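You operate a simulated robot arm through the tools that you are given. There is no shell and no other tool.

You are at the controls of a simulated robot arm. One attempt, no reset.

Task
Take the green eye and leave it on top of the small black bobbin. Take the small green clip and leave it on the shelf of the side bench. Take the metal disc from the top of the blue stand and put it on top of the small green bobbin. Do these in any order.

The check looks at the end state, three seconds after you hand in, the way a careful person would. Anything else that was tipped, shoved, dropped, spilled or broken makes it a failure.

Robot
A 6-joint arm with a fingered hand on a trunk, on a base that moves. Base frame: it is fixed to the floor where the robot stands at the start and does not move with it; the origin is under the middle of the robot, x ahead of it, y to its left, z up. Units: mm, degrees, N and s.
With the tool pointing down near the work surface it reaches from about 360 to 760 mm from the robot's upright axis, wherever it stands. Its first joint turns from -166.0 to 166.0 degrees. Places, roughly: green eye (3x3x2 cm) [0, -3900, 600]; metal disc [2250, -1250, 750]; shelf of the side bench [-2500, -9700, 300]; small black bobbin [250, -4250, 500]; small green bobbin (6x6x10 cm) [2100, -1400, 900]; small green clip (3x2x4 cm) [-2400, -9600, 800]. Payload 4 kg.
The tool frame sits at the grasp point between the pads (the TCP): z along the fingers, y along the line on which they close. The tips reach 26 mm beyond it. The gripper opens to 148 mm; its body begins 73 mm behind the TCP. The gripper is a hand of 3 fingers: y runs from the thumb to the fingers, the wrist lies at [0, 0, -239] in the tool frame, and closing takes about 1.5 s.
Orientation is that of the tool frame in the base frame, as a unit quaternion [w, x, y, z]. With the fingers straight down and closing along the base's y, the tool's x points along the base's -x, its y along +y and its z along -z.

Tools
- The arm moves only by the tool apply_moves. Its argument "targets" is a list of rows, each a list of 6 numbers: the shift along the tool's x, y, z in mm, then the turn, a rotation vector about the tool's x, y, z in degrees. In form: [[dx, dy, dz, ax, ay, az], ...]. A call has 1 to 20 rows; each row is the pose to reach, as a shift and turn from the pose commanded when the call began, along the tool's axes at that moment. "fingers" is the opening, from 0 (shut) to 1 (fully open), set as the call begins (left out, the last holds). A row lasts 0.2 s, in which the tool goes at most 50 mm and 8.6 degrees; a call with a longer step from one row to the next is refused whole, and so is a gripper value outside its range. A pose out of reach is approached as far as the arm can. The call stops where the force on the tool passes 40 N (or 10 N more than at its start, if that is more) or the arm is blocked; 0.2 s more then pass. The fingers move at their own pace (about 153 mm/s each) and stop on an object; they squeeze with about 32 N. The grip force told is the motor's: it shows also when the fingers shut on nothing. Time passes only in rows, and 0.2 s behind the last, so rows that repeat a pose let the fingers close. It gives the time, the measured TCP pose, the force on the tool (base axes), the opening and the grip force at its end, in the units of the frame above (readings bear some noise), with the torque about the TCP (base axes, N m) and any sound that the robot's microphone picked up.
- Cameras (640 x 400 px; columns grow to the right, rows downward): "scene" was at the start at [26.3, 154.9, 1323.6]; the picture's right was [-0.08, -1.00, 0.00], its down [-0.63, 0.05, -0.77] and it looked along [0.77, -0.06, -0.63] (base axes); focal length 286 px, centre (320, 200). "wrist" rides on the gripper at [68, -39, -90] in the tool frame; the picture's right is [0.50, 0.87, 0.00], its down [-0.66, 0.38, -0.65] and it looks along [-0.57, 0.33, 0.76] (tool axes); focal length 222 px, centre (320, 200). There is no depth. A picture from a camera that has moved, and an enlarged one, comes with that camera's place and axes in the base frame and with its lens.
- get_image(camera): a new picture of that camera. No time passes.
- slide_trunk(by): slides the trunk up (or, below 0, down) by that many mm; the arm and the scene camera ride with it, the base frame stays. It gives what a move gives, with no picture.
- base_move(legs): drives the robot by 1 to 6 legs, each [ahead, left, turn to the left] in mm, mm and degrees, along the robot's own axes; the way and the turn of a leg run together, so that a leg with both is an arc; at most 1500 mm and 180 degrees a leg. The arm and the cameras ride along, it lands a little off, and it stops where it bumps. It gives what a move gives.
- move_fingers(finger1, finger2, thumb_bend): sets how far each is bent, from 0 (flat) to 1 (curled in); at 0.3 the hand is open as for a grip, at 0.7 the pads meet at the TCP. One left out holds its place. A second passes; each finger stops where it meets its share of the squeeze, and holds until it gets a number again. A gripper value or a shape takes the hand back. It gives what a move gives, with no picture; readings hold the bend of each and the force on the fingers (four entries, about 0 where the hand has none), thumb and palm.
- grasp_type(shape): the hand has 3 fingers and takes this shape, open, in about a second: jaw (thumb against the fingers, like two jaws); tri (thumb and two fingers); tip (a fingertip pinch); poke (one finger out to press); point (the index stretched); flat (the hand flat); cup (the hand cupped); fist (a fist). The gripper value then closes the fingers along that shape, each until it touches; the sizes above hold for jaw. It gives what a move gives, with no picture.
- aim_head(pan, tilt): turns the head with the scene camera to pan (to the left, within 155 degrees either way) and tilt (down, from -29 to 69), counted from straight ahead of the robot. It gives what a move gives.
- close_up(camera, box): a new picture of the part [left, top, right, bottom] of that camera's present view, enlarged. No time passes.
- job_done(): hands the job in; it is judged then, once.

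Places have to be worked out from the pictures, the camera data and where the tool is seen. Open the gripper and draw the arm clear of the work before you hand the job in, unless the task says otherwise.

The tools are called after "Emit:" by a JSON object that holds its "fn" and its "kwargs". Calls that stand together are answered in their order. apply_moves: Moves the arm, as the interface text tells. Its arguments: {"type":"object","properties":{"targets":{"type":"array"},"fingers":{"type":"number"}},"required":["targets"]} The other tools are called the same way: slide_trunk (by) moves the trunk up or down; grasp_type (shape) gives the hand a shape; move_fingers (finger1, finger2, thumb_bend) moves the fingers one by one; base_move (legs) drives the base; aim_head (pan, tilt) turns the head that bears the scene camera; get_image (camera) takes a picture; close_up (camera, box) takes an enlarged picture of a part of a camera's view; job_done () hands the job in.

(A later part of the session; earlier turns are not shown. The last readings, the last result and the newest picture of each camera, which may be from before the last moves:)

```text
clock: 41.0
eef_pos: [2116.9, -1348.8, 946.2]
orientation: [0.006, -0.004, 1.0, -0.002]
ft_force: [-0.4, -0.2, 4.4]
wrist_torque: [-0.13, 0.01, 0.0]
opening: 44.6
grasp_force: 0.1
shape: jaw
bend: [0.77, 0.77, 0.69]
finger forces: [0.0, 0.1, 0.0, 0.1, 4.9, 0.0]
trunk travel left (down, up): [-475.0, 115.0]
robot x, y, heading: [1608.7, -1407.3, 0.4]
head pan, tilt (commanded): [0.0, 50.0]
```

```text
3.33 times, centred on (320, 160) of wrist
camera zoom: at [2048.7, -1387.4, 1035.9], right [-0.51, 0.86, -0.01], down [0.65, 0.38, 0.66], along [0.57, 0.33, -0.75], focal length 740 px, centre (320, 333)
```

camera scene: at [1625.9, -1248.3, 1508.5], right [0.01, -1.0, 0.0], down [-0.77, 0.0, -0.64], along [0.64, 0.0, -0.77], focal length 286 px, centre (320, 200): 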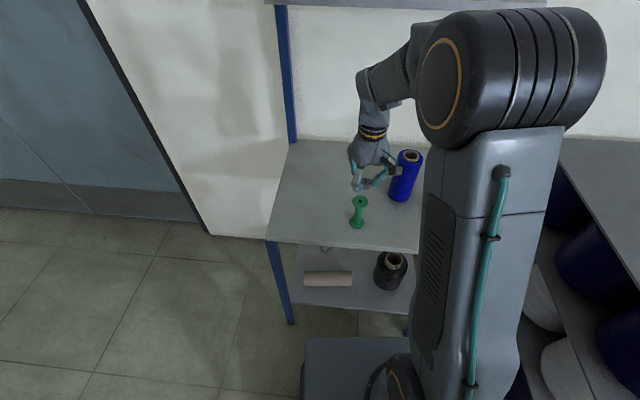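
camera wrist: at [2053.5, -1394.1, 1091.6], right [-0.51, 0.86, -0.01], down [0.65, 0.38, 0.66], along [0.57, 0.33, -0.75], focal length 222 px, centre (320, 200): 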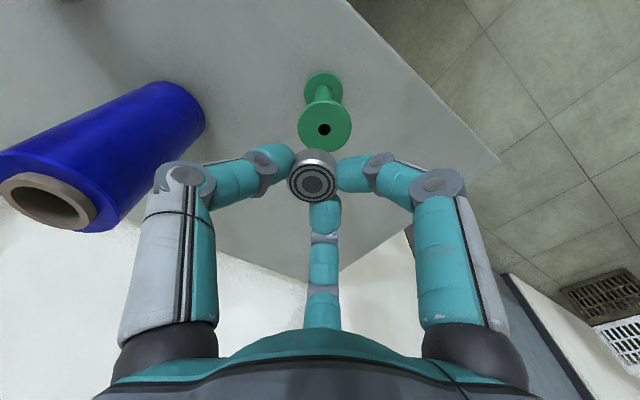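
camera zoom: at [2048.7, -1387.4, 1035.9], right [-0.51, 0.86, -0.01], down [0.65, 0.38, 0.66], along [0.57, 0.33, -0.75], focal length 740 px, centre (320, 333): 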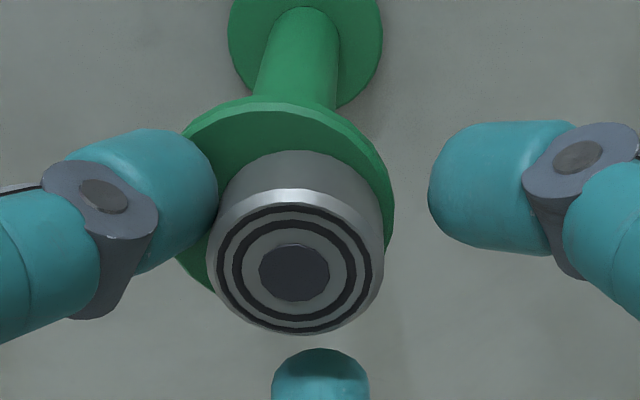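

The thumb tip is pressing on the flange edge (4.9 N) and has tilted the bobbin slightly to the right. I raise straight up in tiny steps to let it settle back.

Emit:
{"fn": "apply_moves", "kwargs": {"targets": [[0, 0, -0.5, 0, 0, 0], [0, 0, -1.0, 0, 0, 0], [0, 0, -1.5, 0, 0, 0], [0, 0, -2.0, 0, 0, 0], [0, 0, -2.5, 0, 0, 0]]}}

Emit:
{"fn": "close_up", "kwargs": {"camera": "scene", "box": [344, 185, 400, 220]}}

Emit:
{"fn": "close_up", "kwargs": {"camera": "wrist", "box": [240, 100, 400, 220]}}

```text
clock: 42.2
eef_pos: [2116.8, -1348.8, 947.8]
orientation: [0.005, -0.004, 1.0, 0.0]
ft_force: [-0.7, -0.4, 0.2]
wrist_torque: [0.0, 0.01, 0.02]
opening: 44.2
grasp_force: 0.1
shape: jaw
bend: [0.77, 0.77, 0.7]
finger forces: [0.0, 0.0, 0.0, 0.1, 0.1, 0.1]
trunk travel left (down, up): [-475.0, 115.0]
robot x, y, heading: [1610.5, -1406.5, 0.4]
head pan, tilt (commanded): [0.0, 50.0]
```

```text
11.43 times, centred on (372, 202) of scene
camera zoom: at [1626.1, -1248.1, 1508.4], right [0.01, -1.0, 0.0], down [-0.77, 0.0, -0.64], along [0.64, 0.0, -0.77], focal length 3272 px, centre (-274, 171)
```

zoom: 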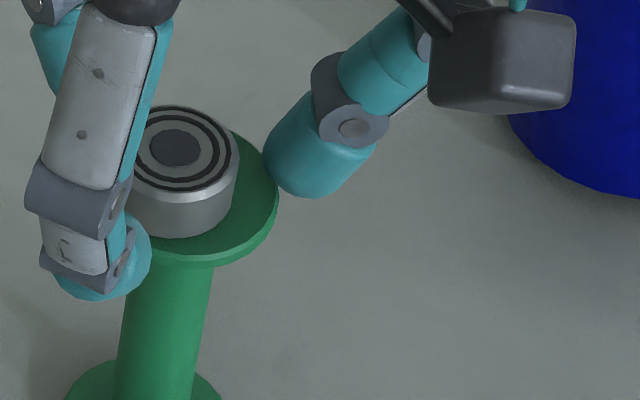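

```text
3.33 times, centred on (320, 160) of wrist
camera zoom: at [2049.1, -1387.6, 1037.9], right [-0.51, 0.86, -0.01], down [0.65, 0.38, 0.66], along [0.57, 0.33, -0.75], focal length 740 px, centre (320, 333)
```

zoom: 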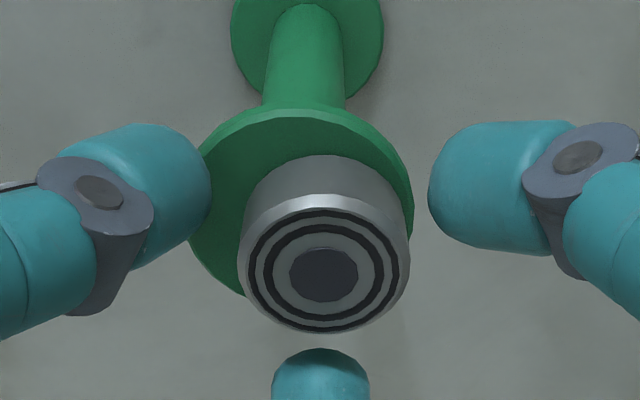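

The bobbin is upright again with the disc fully on its flange (about 4–5 mm off centre). I raise straight up well clear.

Emit:
{"fn": "apply_moves", "kwargs": {"targets": [[0, 0, -2, 0, 0, 0], [0, 0, -5, 0, 0, 0], [0, 0, -10, 0, 0, 0], [0, 0, -20, 0, 0, 0], [0, 0, -40, 0, 0, 0], [0, 0, -80, 0, 0, 0], [0, 0, -100, 0, 0, 0]]}}

Emit:
{"fn": "close_up", "kwargs": {"camera": "scene", "box": [310, 160, 400, 240]}}

Emit:
{"fn": "close_up", "kwargs": {"camera": "wrist", "box": [240, 60, 400, 180]}}

```text
clock: 43.8
eef_pos: [2116.6, -1347.9, 1048.7]
orientation: [0.005, -0.004, 1.0, 0.0]
ft_force: [0.0, 1.2, 0.0]
wrist_torque: [-0.02, -0.01, 0.0]
opening: 44.2
grasp_force: 0.0
shape: jaw
bend: [0.77, 0.77, 0.7]
finger forces: [0.1, 0.0, 0.0, 0.0, 0.0, 0.0]
trunk travel left (down, up): [-475.0, 115.0]
robot x, y, heading: [1606.1, -1411.1, 0.3]
head pan, tilt (commanded): [0.0, 50.0]
```

```text
5.00 times, centred on (355, 200) of scene
camera zoom: at [1625.9, -1248.1, 1508.4], right [0.01, -1.0, 0.0], down [-0.77, 0.0, -0.64], along [0.64, 0.0, -0.77], focal length 1432 px, centre (145, 200)
```

zoom: 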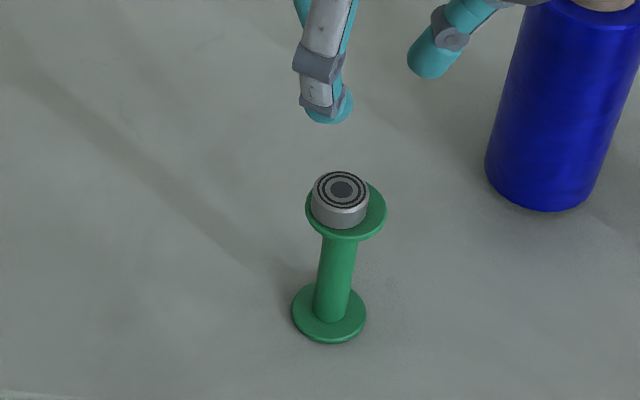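

```text
3.33 times, centred on (320, 120) of wrist
camera zoom: at [2048.3, -1387.7, 1138.6], right [-0.51, 0.86, -0.01], down [0.65, 0.38, 0.66], along [0.57, 0.33, -0.75], focal length 740 px, centre (320, 467)
```

zoom: 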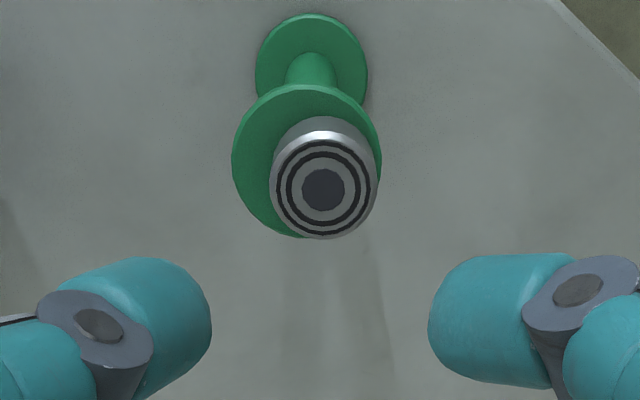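

The disc sits securely on the bobbin. I back the robot straight away from the stand, then look to the right for the next place.

Emit:
{"fn": "base_move", "kwargs": {"legs": [[-500, 0, 0]]}}

Emit:
{"fn": "aim_head", "kwargs": {"pan": -110, "tilt": 20}}

Emit:
{"fn": "get_image", "kwargs": {"camera": "scene"}}

Emit:
{"fn": "aim_head", "kwargs": {"pan": -60, "tilt": 20}}

Emit:
{"fn": "get_image", "kwargs": {"camera": "scene"}}

```text
clock: 46.7
eef_pos: [1620.0, -1351.5, 1048.9]
orientation: [0.006, -0.003, 1.0, -0.002]
ft_force: [-0.1, -0.2, -0.3]
wrist_torque: [0.0, -0.01, 0.03]
opening: 44.1
grasp_force: 0.0
shape: jaw
bend: [0.77, 0.77, 0.7]
finger forces: [0.1, 0.0, 0.0, 0.0, 0.0, 0.1]
trunk travel left (down, up): [-475.0, 115.0]
robot x, y, heading: [1112.4, -1409.7, 0.2]
head pan, tilt (commanded): [0.0, 50.0]
```

```text
clock: 48.6
eef_pos: [1620.1, -1352.1, 1047.9]
orientation: [0.005, -0.003, 1.0, -0.001]
ft_force: [0.0, 0.1, 0.4]
wrist_torque: [-0.01, 0.04, 0.05]
opening: 44.3
grasp_force: 0.1
shape: jaw
bend: [0.77, 0.77, 0.7]
finger forces: [0.1, 0.1, 0.1, 0.1, 0.0, 0.1]
trunk travel left (down, up): [-475.0, 115.0]
robot x, y, heading: [1110.9, -1414.5, 0.3]
head pan, tilt (commanded): [-110.0, 20.0]
```

```text
taken
camera scene: at [1021.3, -1338.4, 1554.0], right [-0.94, 0.34, 0.0], down [0.12, 0.32, -0.94], along [-0.32, -0.88, -0.34], focal length 286 px, centre (320, 200)
```

scene: 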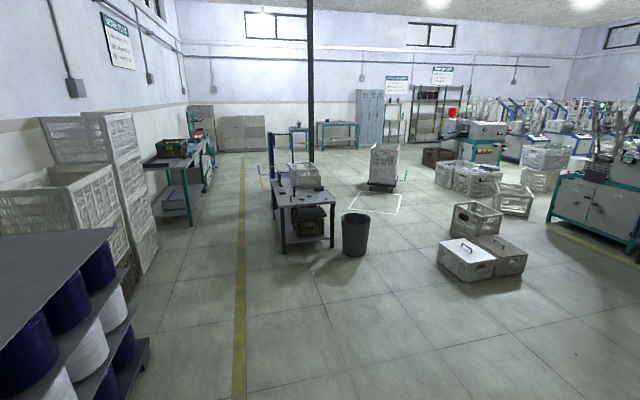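

```text
clock: 49.8
eef_pos: [1619.4, -1351.9, 1048.8]
orientation: [0.006, -0.003, 1.0, -0.001]
ft_force: [0.2, -0.3, -0.9]
wrist_torque: [-0.03, 0.02, -0.02]
opening: 44.2
grasp_force: 0.1
shape: jaw
bend: [0.77, 0.77, 0.7]
finger forces: [0.0, 0.1, 0.0, 0.0, 0.0, 0.0]
trunk travel left (down, up): [-475.0, 115.0]
robot x, y, heading: [1108.8, -1410.8, 0.3]
head pan, tilt (commanded): [-60.0, 20.0]
```

```text
taken
camera scene: at [1099.5, -1331.2, 1554.0], right [-0.86, -0.5, 0.0], down [-0.17, 0.3, -0.94], along [0.47, -0.81, -0.34], focal length 286 px, centre (320, 200)
```

scene: 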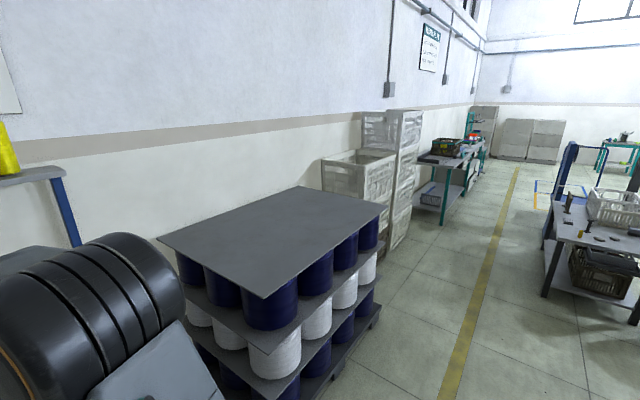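

A grey table stands ahead around (200, -4100) with items on it, next to a bin. Zoom in on it.

Emit:
{"fn": "aim_head", "kwargs": {"pan": -105, "tilt": 20}}

Emit:
{"fn": "close_up", "kwargs": {"camera": "scene", "box": [260, 110, 420, 270]}}

Emit:
{"fn": "get_image", "kwargs": {"camera": "scene"}}

```text
clock: 50.9
eef_pos: [1619.5, -1351.2, 1048.3]
orientation: [0.006, -0.002, 1.0, -0.001]
ft_force: [0.8, -0.5, -0.2]
wrist_torque: [0.01, 0.02, -0.05]
opening: 44.0
grasp_force: 0.0
shape: jaw
bend: [0.77, 0.77, 0.7]
finger forces: [0.0, 0.0, 0.1, 0.0, 0.0, 0.0]
trunk travel left (down, up): [-475.0, 115.0]
robot x, y, heading: [1111.1, -1411.4, 0.1]
head pan, tilt (commanded): [-105.0, 20.0]
```

```text
2.50 times, centred on (340, 190) of scene
camera zoom: at [1029.0, -1340.8, 1554.0], right [-0.97, 0.25, 0.0], down [0.09, 0.33, -0.94], along [-0.24, -0.91, -0.34], focal length 716 px, centre (270, 225)
```

zoom: 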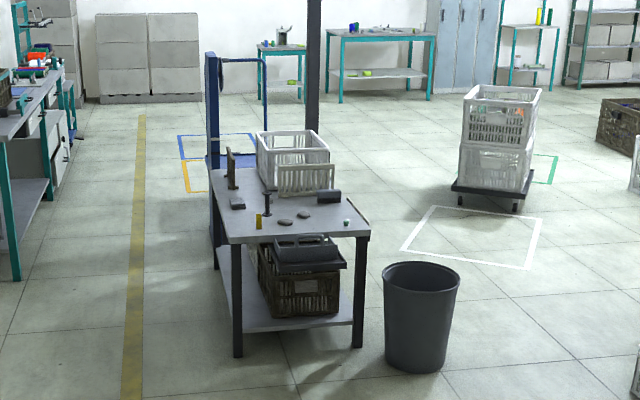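

```text
taken
camera scene: at [1029.0, -1340.8, 1554.0], right [-0.97, 0.25, 0.0], down [0.09, 0.33, -0.94], along [-0.24, -0.91, -0.34], focal length 286 px, centre (320, 200)
```

scene: 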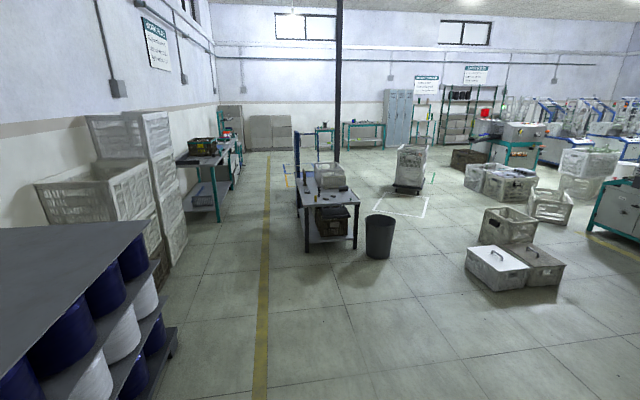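

The table's near edge is about y≈-3860, top z≈540; the green eye looks to be near (10, -3955) and a black bobbin near (283, -4208). I'll turn right and drive to the near side of the table, staying left of the bin.

Emit:
{"fn": "base_move", "kwargs": {"legs": [[0, 0, -90], [1400, 0, 0], [0, -800, 0]]}}

Emit:
{"fn": "aim_head", "kwargs": {"pan": 0, "tilt": 30}}

Emit:
{"fn": "get_image", "kwargs": {"camera": "scene"}}

```text
clock: 65.7
eef_pos: [373.9, -3334.3, 1048.4]
orientation: [0.003, 0.705, 0.709, -0.004]
ft_force: [0.0, 0.6, -0.2]
wrist_torque: [0.0, 0.0, -0.01]
opening: 44.0
grasp_force: 0.1
shape: jaw
bend: [0.77, 0.77, 0.7]
finger forces: [0.0, 0.0, 0.1, 0.1, 0.0, 0.0]
trunk travel left (down, up): [-475.0, 115.0]
robot x, y, heading: [315.6, -2825.1, -89.9]
head pan, tilt (commanded): [-105.0, 20.0]
```

```text
clock: 67.5
eef_pos: [375.0, -3333.6, 1047.1]
orientation: [0.003, 0.706, 0.708, -0.004]
ft_force: [-0.3, 0.6, 0.2]
wrist_torque: [-0.02, 0.03, 0.01]
opening: 44.2
grasp_force: 0.0
shape: jaw
bend: [0.77, 0.77, 0.7]
finger forces: [0.0, 0.1, 0.1, 0.1, 0.0, 0.0]
trunk travel left (down, up): [-475.0, 115.0]
robot x, y, heading: [312.4, -2823.9, -89.7]
head pan, tilt (commanded): [0.0, 30.0]
```

```text
taken
camera scene: at [476.7, -2855.2, 1538.0], right [-1.0, 0.0, 0.0], down [0.0, 0.5, -0.87], along [0.0, -0.87, -0.5], focal length 286 px, centre (320, 200)
```

scene: 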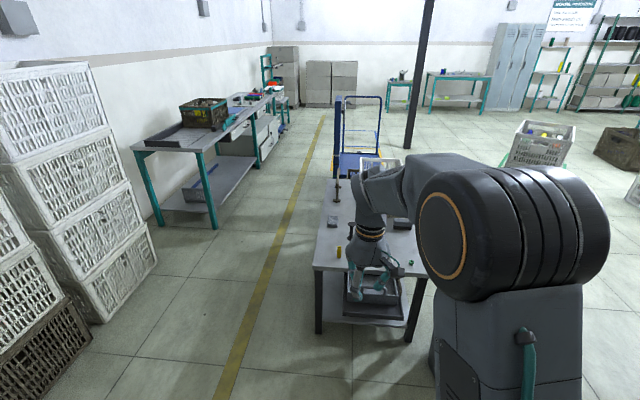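

The arm hides most of the table from here. I shift to the right so the table lies left of the arm, and look.

Emit:
{"fn": "base_move", "kwargs": {"legs": [[0, -450, 0]]}}

Emit:
{"fn": "aim_head", "kwargs": {"pan": 15, "tilt": 35}}

Emit:
{"fn": "get_image", "kwargs": {"camera": "scene"}}

Emit:
{"fn": "close_up", "kwargs": {"camera": "scene", "box": [180, 60, 380, 260]}}

```text
clock: 70.2
eef_pos: [-74.1, -3335.5, 1048.3]
orientation: [0.003, 0.706, 0.708, -0.004]
ft_force: [-0.3, -0.2, 0.2]
wrist_torque: [0.01, 0.01, -0.02]
opening: 44.4
grasp_force: 0.0
shape: jaw
bend: [0.77, 0.77, 0.7]
finger forces: [0.0, 0.0, 0.0, 0.1, 0.0, 0.0]
trunk travel left (down, up): [-475.0, 115.0]
robot x, y, heading: [-136.2, -2829.5, -89.9]
head pan, tilt (commanded): [0.0, 30.0]
```

```text
clock: 71.0
eef_pos: [-74.9, -3334.6, 1047.9]
orientation: [0.003, 0.706, 0.708, -0.004]
ft_force: [0.0, 1.0, -0.3]
wrist_torque: [0.01, 0.03, -0.01]
opening: 44.3
grasp_force: 0.1
shape: jaw
bend: [0.77, 0.77, 0.7]
finger forces: [0.1, 0.1, 0.1, 0.1, 0.0, 0.0]
trunk travel left (down, up): [-475.0, 115.0]
robot x, y, heading: [-134.2, -2824.7, -89.6]
head pan, tilt (commanded): [15.0, 35.0]
```

```text
taken
camera scene: at [52.5, -2851.0, 1530.2], right [-0.97, -0.26, 0.0], down [-0.15, 0.55, -0.82], along [0.21, -0.79, -0.57], focal length 286 px, centre (320, 200)
```

scene: 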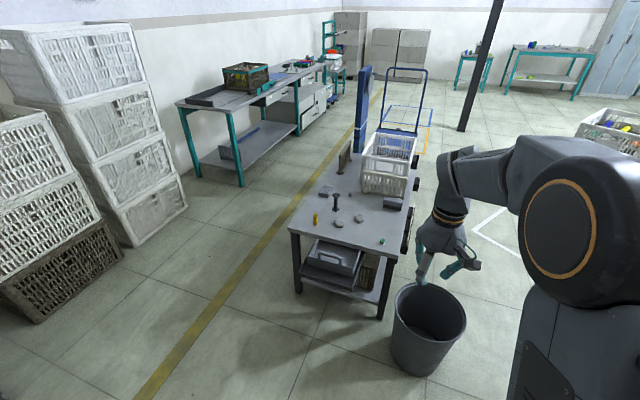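

```text
2.00 times, centred on (280, 160) of scene
camera zoom: at [52.5, -2851.0, 1530.2], right [-0.97, -0.26, 0.0], down [-0.15, 0.55, -0.82], along [0.21, -0.79, -0.57], focal length 573 px, centre (400, 280)
```

zoom: 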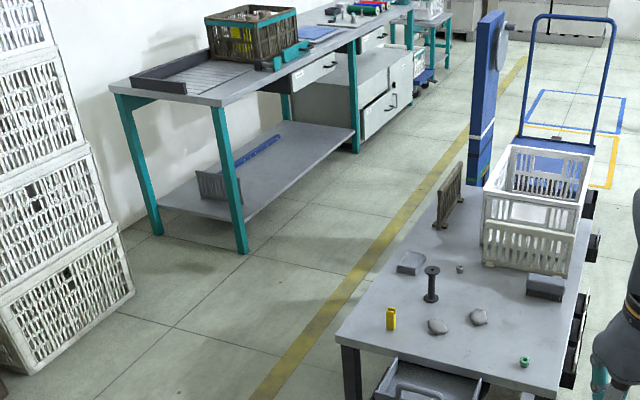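

Now the table is clear: green eye ≈ (21, -3950), black bobbin ≈ (305, -4154) with top z≈637, near table edge slightly skewed at y≈-3860…-3925, bin around (-220, -3720). I'll go back left and approach the table between the bin and its left corner.

Emit:
{"fn": "base_move", "kwargs": {"legs": [[0, 450, 0], [350, 0, 0], [0, 0, -10]]}}

Emit:
{"fn": "aim_head", "kwargs": {"pan": 0, "tilt": 45}}

Emit:
{"fn": "get_image", "kwargs": {"camera": "scene"}}

Emit:
{"fn": "get_image", "kwargs": {"camera": "wrist"}}

```text
clock: 76.2
eef_pos: [291.9, -3688.2, 1048.6]
orientation: [0.003, 0.764, 0.645, -0.004]
ft_force: [0.4, 0.4, 0.0]
wrist_torque: [0.0, -0.02, 0.02]
opening: 44.4
grasp_force: 0.0
shape: jaw
bend: [0.77, 0.77, 0.7]
finger forces: [0.1, 0.0, 0.0, 0.0, 0.0, 0.1]
trunk travel left (down, up): [-475.0, 115.0]
robot x, y, heading: [319.5, -3177.7, -99.4]
head pan, tilt (commanded): [15.0, 35.0]
```

```text
clock: 77.0
eef_pos: [291.9, -3688.6, 1049.2]
orientation: [0.002, 0.764, 0.646, -0.005]
ft_force: [0.0, 0.4, -0.5]
wrist_torque: [-0.02, 0.01, 0.0]
opening: 44.2
grasp_force: 0.0
shape: jaw
bend: [0.77, 0.77, 0.7]
finger forces: [0.0, 0.0, 0.0, 0.0, 0.1, 0.0]
trunk travel left (down, up): [-475.0, 115.0]
robot x, y, heading: [321.1, -3174.9, -99.6]
head pan, tilt (commanded): [0.0, 45.0]
```

```text
taken
camera scene: at [477.1, -3225.6, 1515.4], right [-0.99, 0.17, 0.0], down [0.12, 0.7, -0.71], along [-0.12, -0.7, -0.71], focal length 286 px, centre (320, 200)
```

scene: 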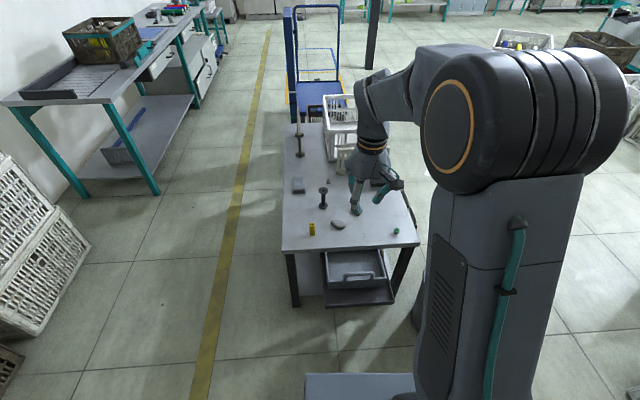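

```text
taken
camera wrist: at [265.6, -3614.1, 1138.3], right [0.94, 0.35, -0.01], down [0.27, -0.7, 0.66], along [0.23, -0.62, -0.75], focal length 222 px, centre (320, 200)
```

wrist: 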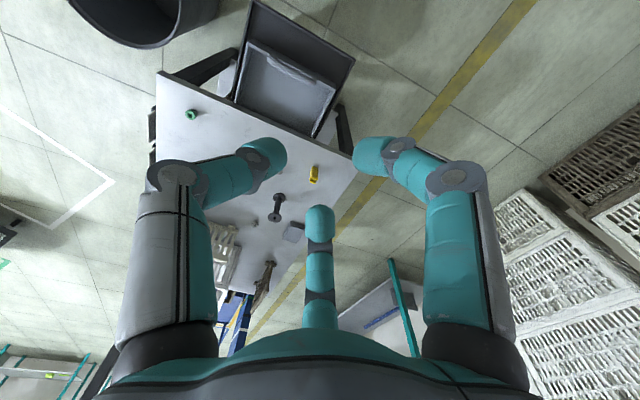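

A tray or drawer sticks out beneath the table's near side. I zoom in to judge how far before moving closer.

Emit:
{"fn": "close_up", "kwargs": {"camera": "scene", "box": [270, 160, 430, 320]}}

Emit:
{"fn": "close_up", "kwargs": {"camera": "wrist", "box": [140, 0, 400, 260]}}

```text
2.50 times, centred on (350, 240) of scene
camera zoom: at [477.1, -3225.6, 1515.4], right [-0.99, 0.17, 0.0], down [0.12, 0.7, -0.71], along [-0.12, -0.7, -0.71], focal length 716 px, centre (245, 100)
```

zoom: 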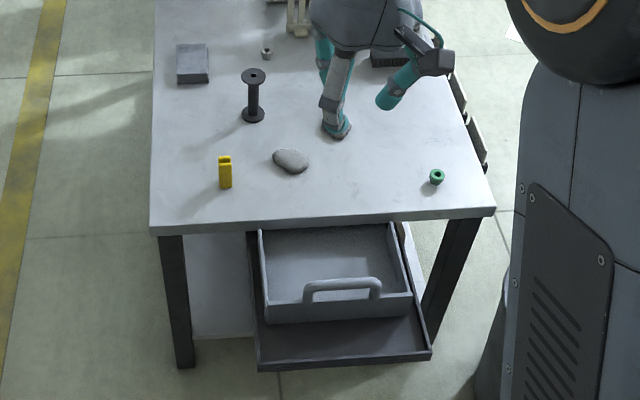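

```text
1.54 times, centred on (270, 130) of wrist
camera zoom: at [265.6, -3614.1, 1138.3], right [0.94, 0.35, -0.01], down [0.27, -0.7, 0.66], along [0.23, -0.62, -0.75], focal length 342 px, centre (397, 308)
```

zoom: 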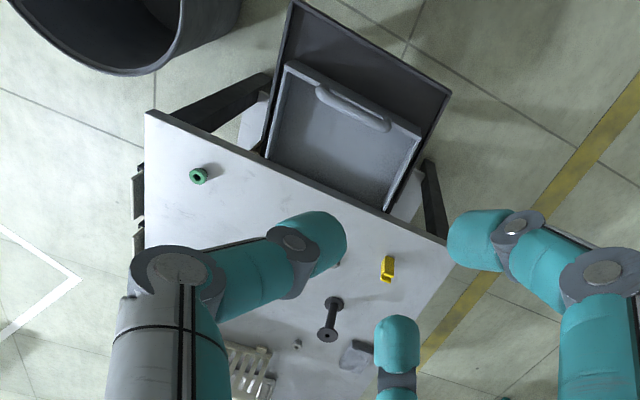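

A drawer is pulled out about 220 mm from the table's near side (x≈126–378, front at y≈-3670, z≈504), so I must stay back. I'll pick the eye from about (80, -3260), which leaves the base clear of drawer and bin, and later place it from the table's left corner.

Emit:
{"fn": "base_move", "kwargs": {"legs": [[0, -223, 0], [120, 0, 0]]}}

Emit:
{"fn": "slide_trunk", "kwargs": {"by": -200}}

Emit:
{"fn": "aim_head", "kwargs": {"pan": -5, "tilt": 45}}

Emit:
{"fn": "get_image", "kwargs": {"camera": "scene"}}

Emit:
{"fn": "get_image", "kwargs": {"camera": "wrist"}}

```text
clock: 79.5
eef_pos: [49.9, -3770.6, 1049.2]
orientation: [0.003, 0.764, 0.645, -0.004]
ft_force: [0.9, 0.8, 0.9]
wrist_torque: [0.01, 0.0, -0.02]
opening: 44.3
grasp_force: 0.0
shape: jaw
bend: [0.77, 0.77, 0.7]
finger forces: [0.0, 0.0, 0.1, 0.0, 0.1, 0.1]
trunk travel left (down, up): [-475.0, 115.0]
robot x, y, heading: [81.7, -3257.9, -99.6]
head pan, tilt (commanded): [0.0, 45.0]
```

```text
clock: 81.7
eef_pos: [49.8, -3768.8, 848.1]
orientation: [0.003, 0.764, 0.645, -0.005]
ft_force: [0.4, -0.3, 0.6]
wrist_torque: [-0.03, 0.0, 0.05]
opening: 44.2
grasp_force: 0.0
shape: jaw
bend: [0.77, 0.77, 0.7]
finger forces: [0.1, 0.0, 0.1, 0.1, 0.0, 0.1]
trunk travel left (down, up): [-275.0, 315.0]
robot x, y, heading: [78.1, -3260.6, -99.9]
head pan, tilt (commanded): [0.0, 45.0]
```

```text
clock: 82.4
eef_pos: [51.2, -3769.9, 848.4]
orientation: [0.002, 0.764, 0.645, -0.005]
ft_force: [-0.5, 0.7, -0.1]
wrist_torque: [0.0, 0.01, 0.0]
opening: 44.1
grasp_force: 0.1
shape: jaw
bend: [0.77, 0.77, 0.7]
finger forces: [0.1, 0.0, 0.0, 0.0, 0.0, 0.0]
trunk travel left (down, up): [-275.0, 315.0]
robot x, y, heading: [80.9, -3260.3, -99.9]
head pan, tilt (commanded): [-5.0, 45.0]
```

```text
taken
camera scene: at [229.3, -3305.6, 1315.4], right [-0.97, 0.25, 0.0], down [0.18, 0.68, -0.71], along [-0.18, -0.68, -0.71], focal length 286 px, centre (320, 200)
```

scene: 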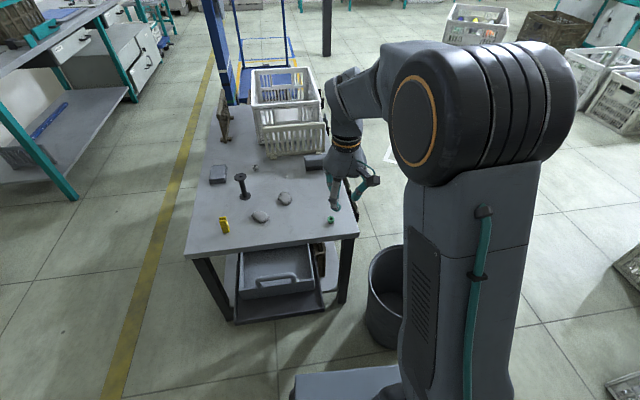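

```text
taken
camera wrist: at [24.4, -3695.3, 938.2], right [0.94, 0.35, -0.01], down [0.26, -0.7, 0.66], along [0.22, -0.62, -0.75], focal length 222 px, centre (320, 200)
```

wrist: 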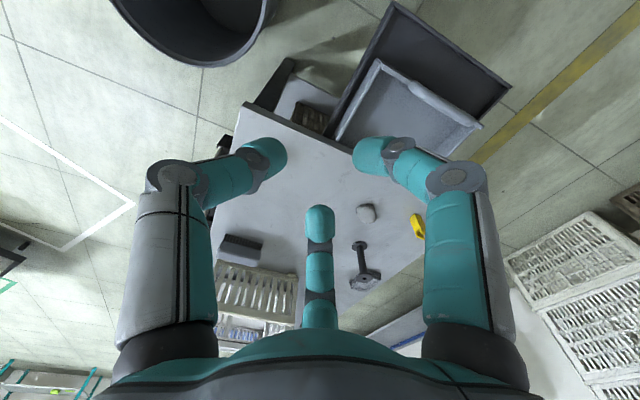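

The eye shows at about (22, -3935) just beyond the hand. I open the hand and move over it, down to z≈700, then look with the wrist camera.

Emit:
{"fn": "apply_moves", "kwargs": {"targets": [[-42, 0, 0, 0, 0, 0], [-84, 0, 0, 0, 0, 0], [-126, 0, 0, 0, 0, 0], [-166, 0, 0, 0, 0, 0], [-166, 0, 48, 0, 0, 0], [-166, 0, 96, 0, 0, 0], [-166, 0, 144, 0, 0, 0], [-166, 0, 144, 0, 0, 0]], "fingers": 1.0}}

Emit:
{"fn": "get_image", "kwargs": {"camera": "wrist"}}

Emit:
{"fn": "get_image", "kwargs": {"camera": "scene"}}

```text
clock: 84.2
eef_pos: [22.4, -3935.5, 705.6]
orientation: [0.003, 0.765, 0.644, -0.004]
ft_force: [-1.0, -0.1, 0.4]
wrist_torque: [-0.02, 0.01, 0.0]
opening: 147.8
grasp_force: 0.1
shape: jaw
bend: [0.3, 0.3, 0.3]
finger forces: [0.0, 0.1, 0.0, 0.0, 0.1, 0.0]
trunk travel left (down, up): [-275.0, 315.0]
robot x, y, heading: [78.6, -3257.4, -99.6]
head pan, tilt (commanded): [-5.0, 45.0]
```

```text
taken
camera wrist: at [-4.1, -3860.3, 795.7], right [0.94, 0.35, -0.01], down [0.26, -0.7, 0.66], along [0.22, -0.62, -0.75], focal length 222 px, centre (320, 200)
```

wrist: 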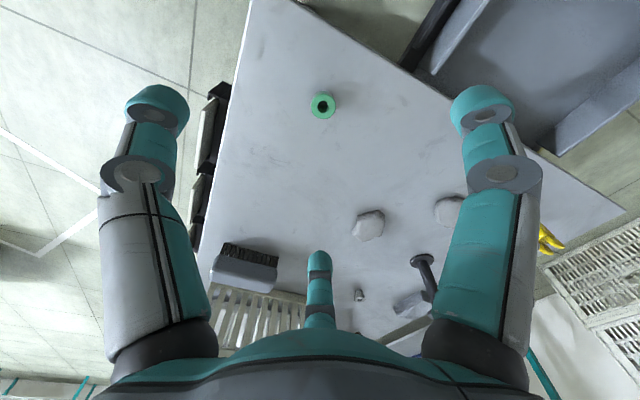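

```text
taken
camera scene: at [229.3, -3305.7, 1315.4], right [-0.97, 0.25, 0.0], down [0.18, 0.68, -0.71], along [-0.18, -0.68, -0.71], focal length 286 px, centre (320, 200)
```

scene: 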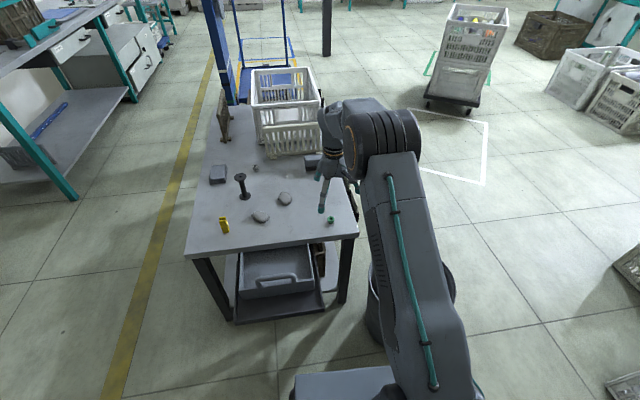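

The eye is nearly on the tool axis. I zoom in to refine its offset and see its shape.

Emit:
{"fn": "close_up", "kwargs": {"camera": "wrist", "box": [280, 80, 364, 132]}}

Emit:
{"fn": "close_up", "kwargs": {"camera": "scene", "box": [290, 180, 370, 240]}}

```text
7.62 times, centred on (322, 106) of wrist
camera zoom: at [-4.1, -3860.3, 795.7], right [0.94, 0.35, -0.01], down [0.26, -0.7, 0.66], along [0.22, -0.62, -0.75], focal length 1692 px, centre (305, 916)
```

zoom: 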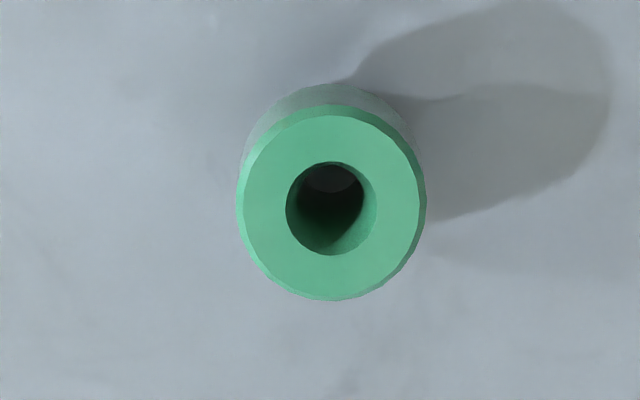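

```text
6.67 times, centred on (330, 210) of scene
camera zoom: at [229.3, -3305.7, 1315.4], right [-0.97, 0.25, 0.0], down [0.18, 0.68, -0.71], along [-0.18, -0.68, -0.71], focal length 1909 px, centre (253, 133)
```

zoom: 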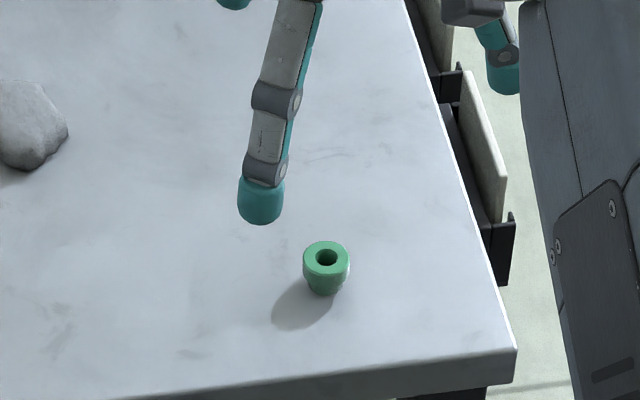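

The eye is a small flanged grommet, about 26 mm across at its top, top z≈560. I correct by (2.5, 3) mm, set the fingers to about 55 mm and lower to z≈620 for a check.

Emit:
{"fn": "apply_moves", "kwargs": {"targets": [[2.5, 3, 0, 0, 0, 0], [2.5, 3, 30, 0, 0, 0], [2.5, 3, 60, 0, 0, 0], [2.5, 3, 85, 0, 0, 0], [2.5, 3, 85, 0, 0, 0]], "fingers": 0.38}}

Emit:
{"fn": "get_image", "kwargs": {"camera": "wrist"}}

Emit:
{"fn": "close_up", "kwargs": {"camera": "wrist", "box": [240, 90, 400, 210]}}

Emit:
{"fn": "close_up", "kwargs": {"camera": "scene", "box": [290, 180, 370, 240]}}

```text
clock: 85.4
eef_pos: [25.5, -3932.6, 620.9]
orientation: [0.003, 0.764, 0.645, -0.004]
ft_force: [-0.9, -0.2, 0.3]
wrist_torque: [0.05, -0.05, 0.0]
opening: 56.5
grasp_force: 0.0
shape: jaw
bend: [0.77, 0.77, 0.7]
finger forces: [0.0, 0.1, 0.1, 0.1, 0.0, 0.1]
trunk travel left (down, up): [-275.0, 315.0]
robot x, y, heading: [84.0, -3259.2, -99.9]
head pan, tilt (commanded): [-5.0, 45.0]
```

```text
taken
camera wrist: at [-0.7, -3859.1, 710.6], right [0.94, 0.35, -0.01], down [0.26, -0.7, 0.66], along [0.22, -0.62, -0.75], focal length 222 px, centre (320, 200)
```

wrist: 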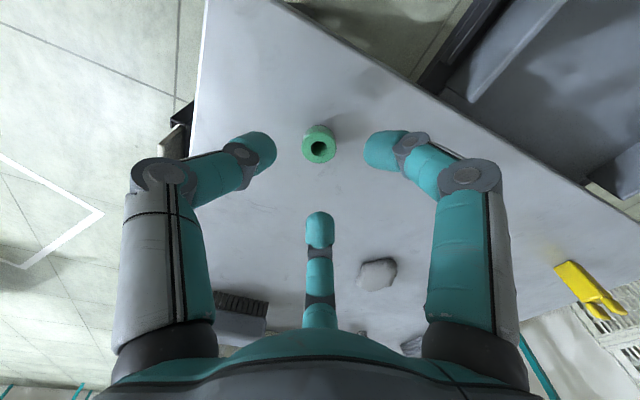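

```text
3.33 times, centred on (320, 150) of wrist
camera zoom: at [-0.7, -3859.1, 710.6], right [0.94, 0.35, -0.01], down [0.26, -0.7, 0.66], along [0.22, -0.62, -0.75], focal length 740 px, centre (320, 367)
```

zoom: 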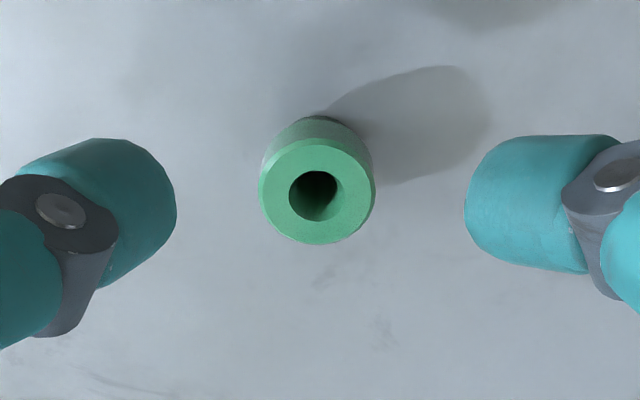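

```text
6.67 times, centred on (330, 210) of scene
camera zoom: at [229.3, -3305.7, 1315.4], right [-0.97, 0.25, 0.0], down [0.18, 0.68, -0.71], along [-0.18, -0.68, -0.71], focal length 1909 px, centre (253, 133)
```

zoom: 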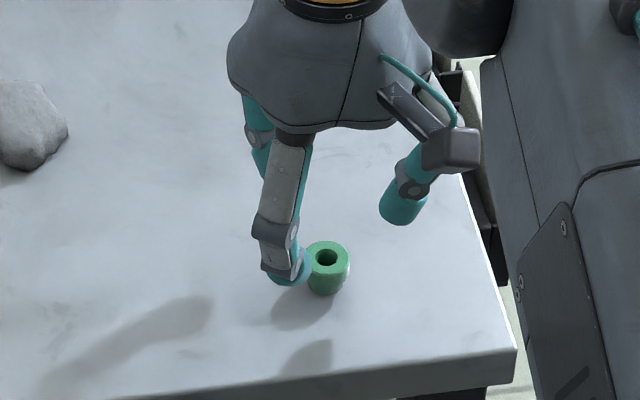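

Eye is centred between the tips and its top checks out at z≈560. I lower to TCP z≈582 and close.

Emit:
{"fn": "apply_moves", "kwargs": {"targets": [[-0.5, -0.8, 15, 0, 0, 0], [-0.5, -0.8, 28, 0, 0, 0], [-0.5, -0.8, 36, 0, 0, 0], [-0.5, -0.8, 39, 0, 0, 0], [-0.5, -0.8, 39, 0, 0, 0]]}}

Emit:
{"fn": "close_up", "kwargs": {"camera": "wrist", "box": [240, 100, 400, 220]}}

Emit:
{"fn": "close_up", "kwargs": {"camera": "scene", "box": [300, 190, 360, 235]}}

```text
clock: 86.6
eef_pos: [24.9, -3934.4, 581.7]
orientation: [0.003, 0.764, 0.645, -0.004]
ft_force: [0.5, 0.1, -1.2]
wrist_torque: [0.03, 0.04, -0.02]
opening: 56.6
grasp_force: 0.0
shape: jaw
bend: [0.77, 0.77, 0.7]
finger forces: [0.1, 0.0, 0.0, 0.0, 0.0, 0.2]
trunk travel left (down, up): [-275.0, 315.0]
robot x, y, heading: [80.2, -3257.4, -99.6]
head pan, tilt (commanded): [-5.0, 45.0]
```

```text
3.33 times, centred on (320, 160) of wrist
camera zoom: at [-2.1, -3860.1, 671.9], right [0.94, 0.35, -0.01], down [0.26, -0.7, 0.66], along [0.22, -0.62, -0.75], focal length 740 px, centre (320, 333)
```

zoom: 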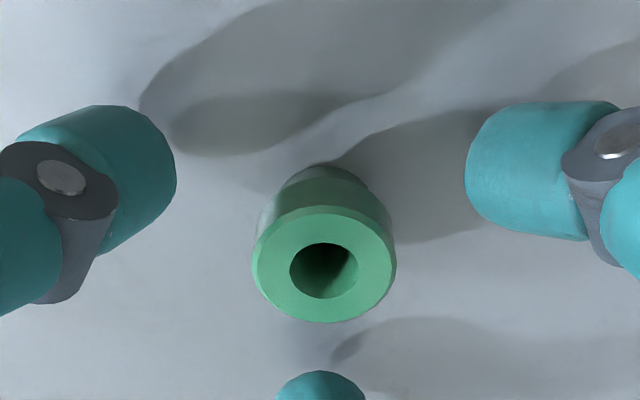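

```text
8.89 times, centred on (330, 212) of scene
camera zoom: at [229.3, -3305.6, 1315.4], right [-0.97, 0.25, 0.0], down [0.18, 0.68, -0.71], along [-0.18, -0.68, -0.71], focal length 2545 px, centre (231, 89)
```

zoom: 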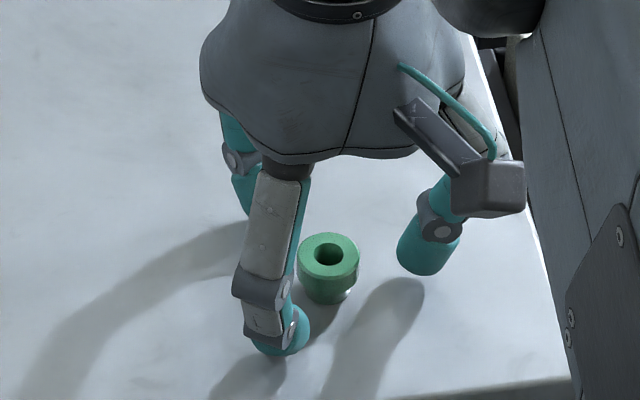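

Eye top is centred at z≈560 and tips are just above the table. I close on it.

Emit:
{"fn": "apply_moves", "kwargs": {"targets": [[0, 0, 0, 0, 0, 0], [0, 0, 0, 0, 0, 0], [0, 0, 0, 0, 0, 0], [0, 0, 0, 0, 0, 0], [0, 0, 0, 0, 0, 0]], "fingers": 0.0}}

Emit:
{"fn": "close_up", "kwargs": {"camera": "wrist", "box": [240, 100, 400, 220]}}

Emit:
{"fn": "close_up", "kwargs": {"camera": "scene", "box": [300, 190, 360, 235]}}

```text
clock: 87.8
eef_pos: [24.7, -3935.1, 582.2]
orientation: [0.003, 0.764, 0.645, -0.004]
ft_force: [0.2, 0.1, -0.1]
wrist_torque: [-0.05, 0.02, -0.02]
opening: 19.8
grasp_force: 31.5
shape: jaw
bend: [0.74, 0.74, 0.7]
finger forces: [28.4, 28.2, 0.0, 0.0, 28.6, 0.0]
trunk travel left (down, up): [-275.0, 315.0]
robot x, y, heading: [80.3, -3264.1, -99.9]
head pan, tilt (commanded): [-5.0, 45.0]
```

```text
3.33 times, centred on (320, 160) of wrist
camera zoom: at [-2.1, -3860.2, 672.0], right [0.94, 0.35, -0.01], down [0.26, -0.7, 0.66], along [0.22, -0.62, -0.75], focal length 740 px, centre (320, 333)
```

zoom: 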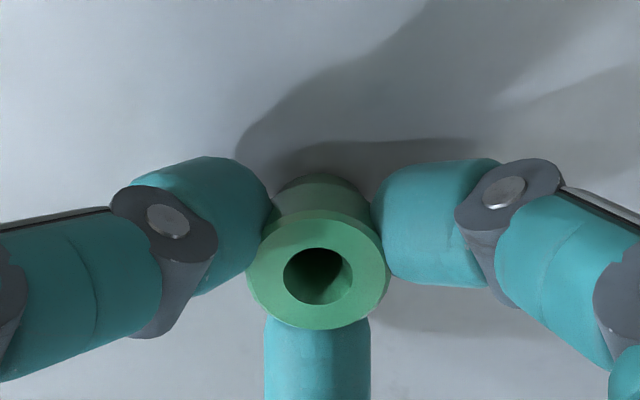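

```text
8.89 times, centred on (330, 212) of scene
camera zoom: at [229.3, -3305.6, 1315.4], right [-0.97, 0.25, 0.0], down [0.18, 0.68, -0.71], along [-0.18, -0.68, -0.71], focal length 2545 px, centre (231, 89)
```

zoom: 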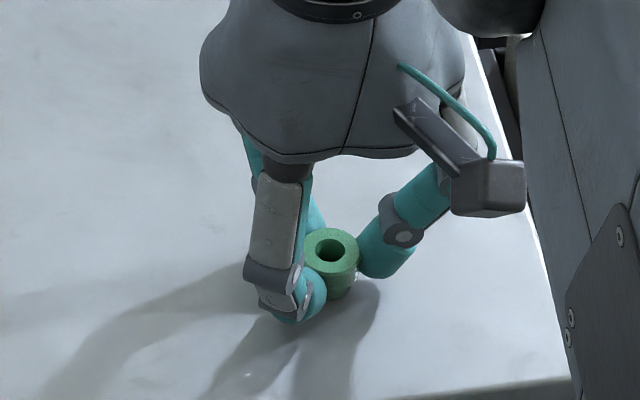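

Balanced grip (28 N each) at the eye. I lift it and inspect.

Emit:
{"fn": "apply_moves", "kwargs": {"targets": [[0, 0, -5, 0, 0, 0], [0, 0, -15, 0, 0, 0], [0, 0, -35, 0, 0, 0], [0, 0, -70, 0, 0, 0], [0, 0, -110, 0, 0, 0], [0, 0, -150, 0, 0, 0], [0, 0, -150, 0, 0, 0]]}}

Emit:
{"fn": "close_up", "kwargs": {"camera": "wrist", "box": [240, 100, 400, 220]}}

Emit:
{"fn": "close_up", "kwargs": {"camera": "scene", "box": [290, 130, 370, 190]}}

```text
clock: 89.4
eef_pos: [25.8, -3932.1, 731.6]
orientation: [0.002, 0.764, 0.645, -0.004]
ft_force: [-0.5, 0.0, -1.4]
wrist_torque: [-0.02, -0.01, 0.02]
opening: 19.7
grasp_force: 31.9
shape: jaw
bend: [0.74, 0.74, 0.7]
finger forces: [28.5, 28.6, 0.0, 0.0, 28.7, 0.1]
trunk travel left (down, up): [-275.0, 315.0]
robot x, y, heading: [79.8, -3258.0, -99.8]
head pan, tilt (commanded): [-5.0, 45.0]
```

```text
3.33 times, centred on (320, 160) of wrist
camera zoom: at [-1.4, -3858.2, 822.0], right [0.94, 0.35, -0.01], down [0.26, -0.7, 0.66], along [0.22, -0.62, -0.75], focal length 740 px, centre (320, 333)
```

zoom: 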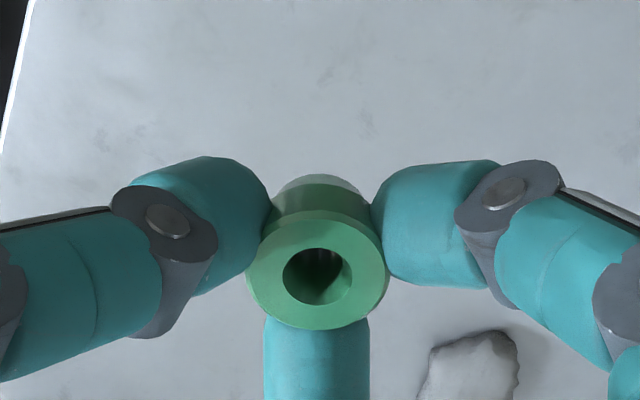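

```text
6.67 times, centred on (330, 160) of scene
camera zoom: at [229.3, -3305.5, 1315.4], right [-0.97, 0.25, 0.0], down [0.18, 0.68, -0.71], along [-0.18, -0.68, -0.71], focal length 1909 px, centre (253, 467)
```

zoom: 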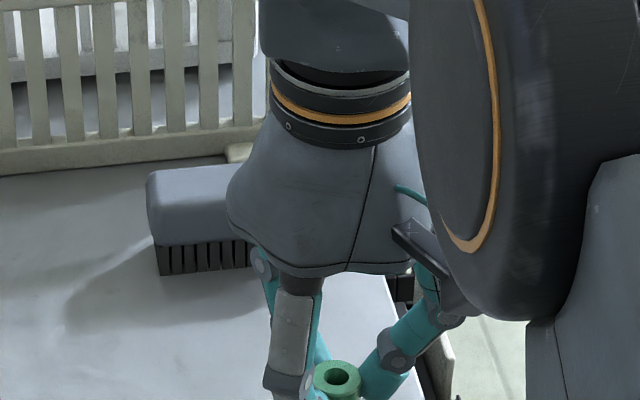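

The eye is held. I raise it to z≈850 and draw the arm back over the drawer side before driving.

Emit:
{"fn": "apply_moves", "kwargs": {"targets": [[0, 0, -40, 0, 0, 0], [0, 0, -80, 0, 0, 0], [0, 0, -120, 0, 0, 0], [40, 0, -120, 0, 0, 0], [80, 0, -120, 0, 0, 0], [120, 0, -120, 0, 0, 0], [165, 0, -120, 0, 0, 0], [165, 0, -120, 0, 0, 0]]}}

Emit:
{"fn": "base_move", "kwargs": {"legs": [[-200, 0, 0], [0, 930, 0], [0, 0, -87]]}}

Emit:
{"fn": "aim_head", "kwargs": {"pan": 35, "tilt": 30}}

Emit:
{"fn": "get_image", "kwargs": {"camera": "scene"}}

Emit:
{"fn": "get_image", "kwargs": {"camera": "wrist"}}

```text
clock: 91.2
eef_pos: [53.6, -3768.3, 850.2]
orientation: [0.003, 0.764, 0.645, -0.004]
ft_force: [-0.4, -0.3, -0.5]
wrist_torque: [-0.05, -0.01, -0.01]
opening: 19.6
grasp_force: 32.7
shape: jaw
bend: [0.74, 0.74, 0.7]
finger forces: [28.6, 28.9, 0.0, 0.0, 29.1, 0.0]
trunk travel left (down, up): [-275.0, 315.0]
robot x, y, heading: [79.0, -3257.0, -99.8]
head pan, tilt (commanded): [-5.0, 45.0]
```

```text
clock: 101.0
eef_pos: [516.5, -3214.9, 850.6]
orientation: [-0.002, 0.998, -0.065, -0.005]
ft_force: [-0.2, 0.2, -0.4]
wrist_torque: [0.01, 0.02, 0.03]
opening: 19.3
grasp_force: 31.9
shape: jaw
bend: [0.74, 0.74, 0.7]
finger forces: [28.2, 28.6, 0.0, 0.0, 28.7, 0.1]
trunk travel left (down, up): [-275.0, 315.0]
robot x, y, heading: [1023.7, -3219.3, 172.4]
head pan, tilt (commanded): [-5.0, 45.0]
```

```text
clock: 102.0
eef_pos: [516.0, -3215.4, 849.5]
orientation: [-0.001, 0.998, -0.066, -0.005]
ft_force: [0.2, 0.2, -0.5]
wrist_torque: [0.02, -0.02, 0.0]
opening: 19.3
grasp_force: 32.0
shape: jaw
bend: [0.74, 0.74, 0.7]
finger forces: [28.3, 28.6, 0.0, 0.1, 28.8, 0.0]
trunk travel left (down, up): [-275.0, 315.0]
robot x, y, heading: [1029.2, -3225.3, 172.6]
head pan, tilt (commanded): [35.0, 30.0]
```

```text
taken
camera scene: at [985.1, -3430.4, 1337.9], right [-0.46, 0.89, 0.0], down [0.44, 0.23, -0.87], along [-0.77, -0.4, -0.5], focal length 286 px, centre (320, 200)
```

scene: 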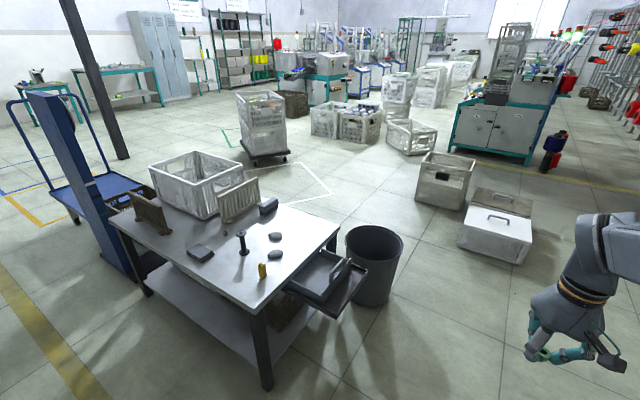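

```text
taken
camera wrist: at [588.2, -3185.0, 940.1], right [0.38, -0.92, -0.01], down [-0.69, -0.29, 0.66], along [-0.61, -0.25, -0.75], focal length 222 px, centre (320, 200)
```

wrist: 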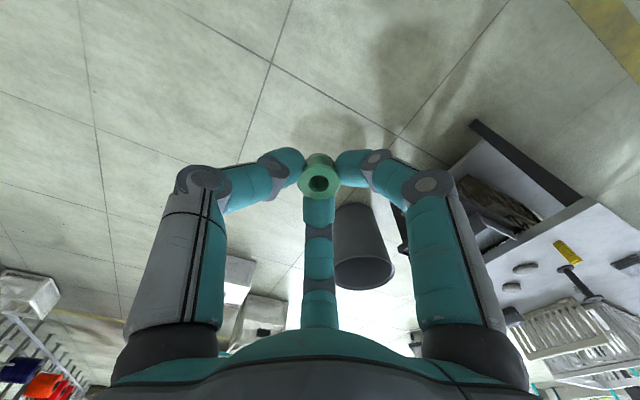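

The table corner is at about (506, -3913) and the bobbin at about (300, -4155). I slide left along the table's left side to stand facing it.

Emit:
{"fn": "base_move", "kwargs": {"legs": [[0, 835, 0]]}}

Emit:
{"fn": "aim_head", "kwargs": {"pan": 5, "tilt": 45}}

Emit:
{"fn": "get_image", "kwargs": {"camera": "scene"}}

Emit:
{"fn": "get_image", "kwargs": {"camera": "wrist"}}

```text
clock: 106.5
eef_pos: [401.8, -4035.7, 849.7]
orientation: [-0.001, 0.998, -0.07, -0.005]
ft_force: [0.4, 0.3, -0.3]
wrist_torque: [-0.02, 0.02, -0.04]
opening: 19.5
grasp_force: 31.6
shape: jaw
bend: [0.74, 0.74, 0.7]
finger forces: [28.2, 28.7, 0.0, 0.0, 28.8, 0.0]
trunk travel left (down, up): [-275.0, 315.0]
robot x, y, heading: [911.6, -4045.8, 171.9]
head pan, tilt (commanded): [35.0, 30.0]
```

```text
clock: 107.4
eef_pos: [403.1, -4034.9, 851.2]
orientation: [-0.001, 0.998, -0.07, -0.005]
ft_force: [-0.4, -0.5, -0.3]
wrist_torque: [0.02, 0.0, 0.02]
opening: 19.5
grasp_force: 31.7
shape: jaw
bend: [0.74, 0.74, 0.7]
finger forces: [28.3, 28.6, 0.0, 0.0, 28.8, 0.0]
trunk travel left (down, up): [-275.0, 315.0]
robot x, y, heading: [914.0, -4048.0, 171.7]
head pan, tilt (commanded): [5.0, 45.0]
```

```text
taken
camera scene: at [869.4, -4210.0, 1315.4], right [0.05, 1.0, 0.0], down [0.71, -0.04, -0.71], along [-0.71, 0.04, -0.71], focal length 286 px, centre (320, 200)
```

scene: 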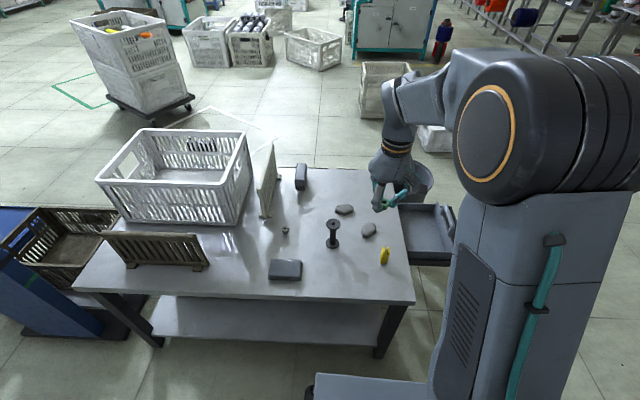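

```text
taken
camera wrist: at [475.5, -4005.9, 940.1], right [0.37, -0.93, -0.01], down [-0.7, -0.28, 0.66], along [-0.61, -0.24, -0.75], focal length 222 px, centre (320, 200)
```

wrist: 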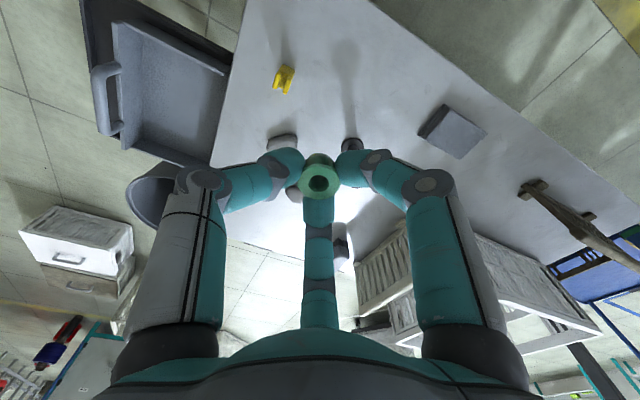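

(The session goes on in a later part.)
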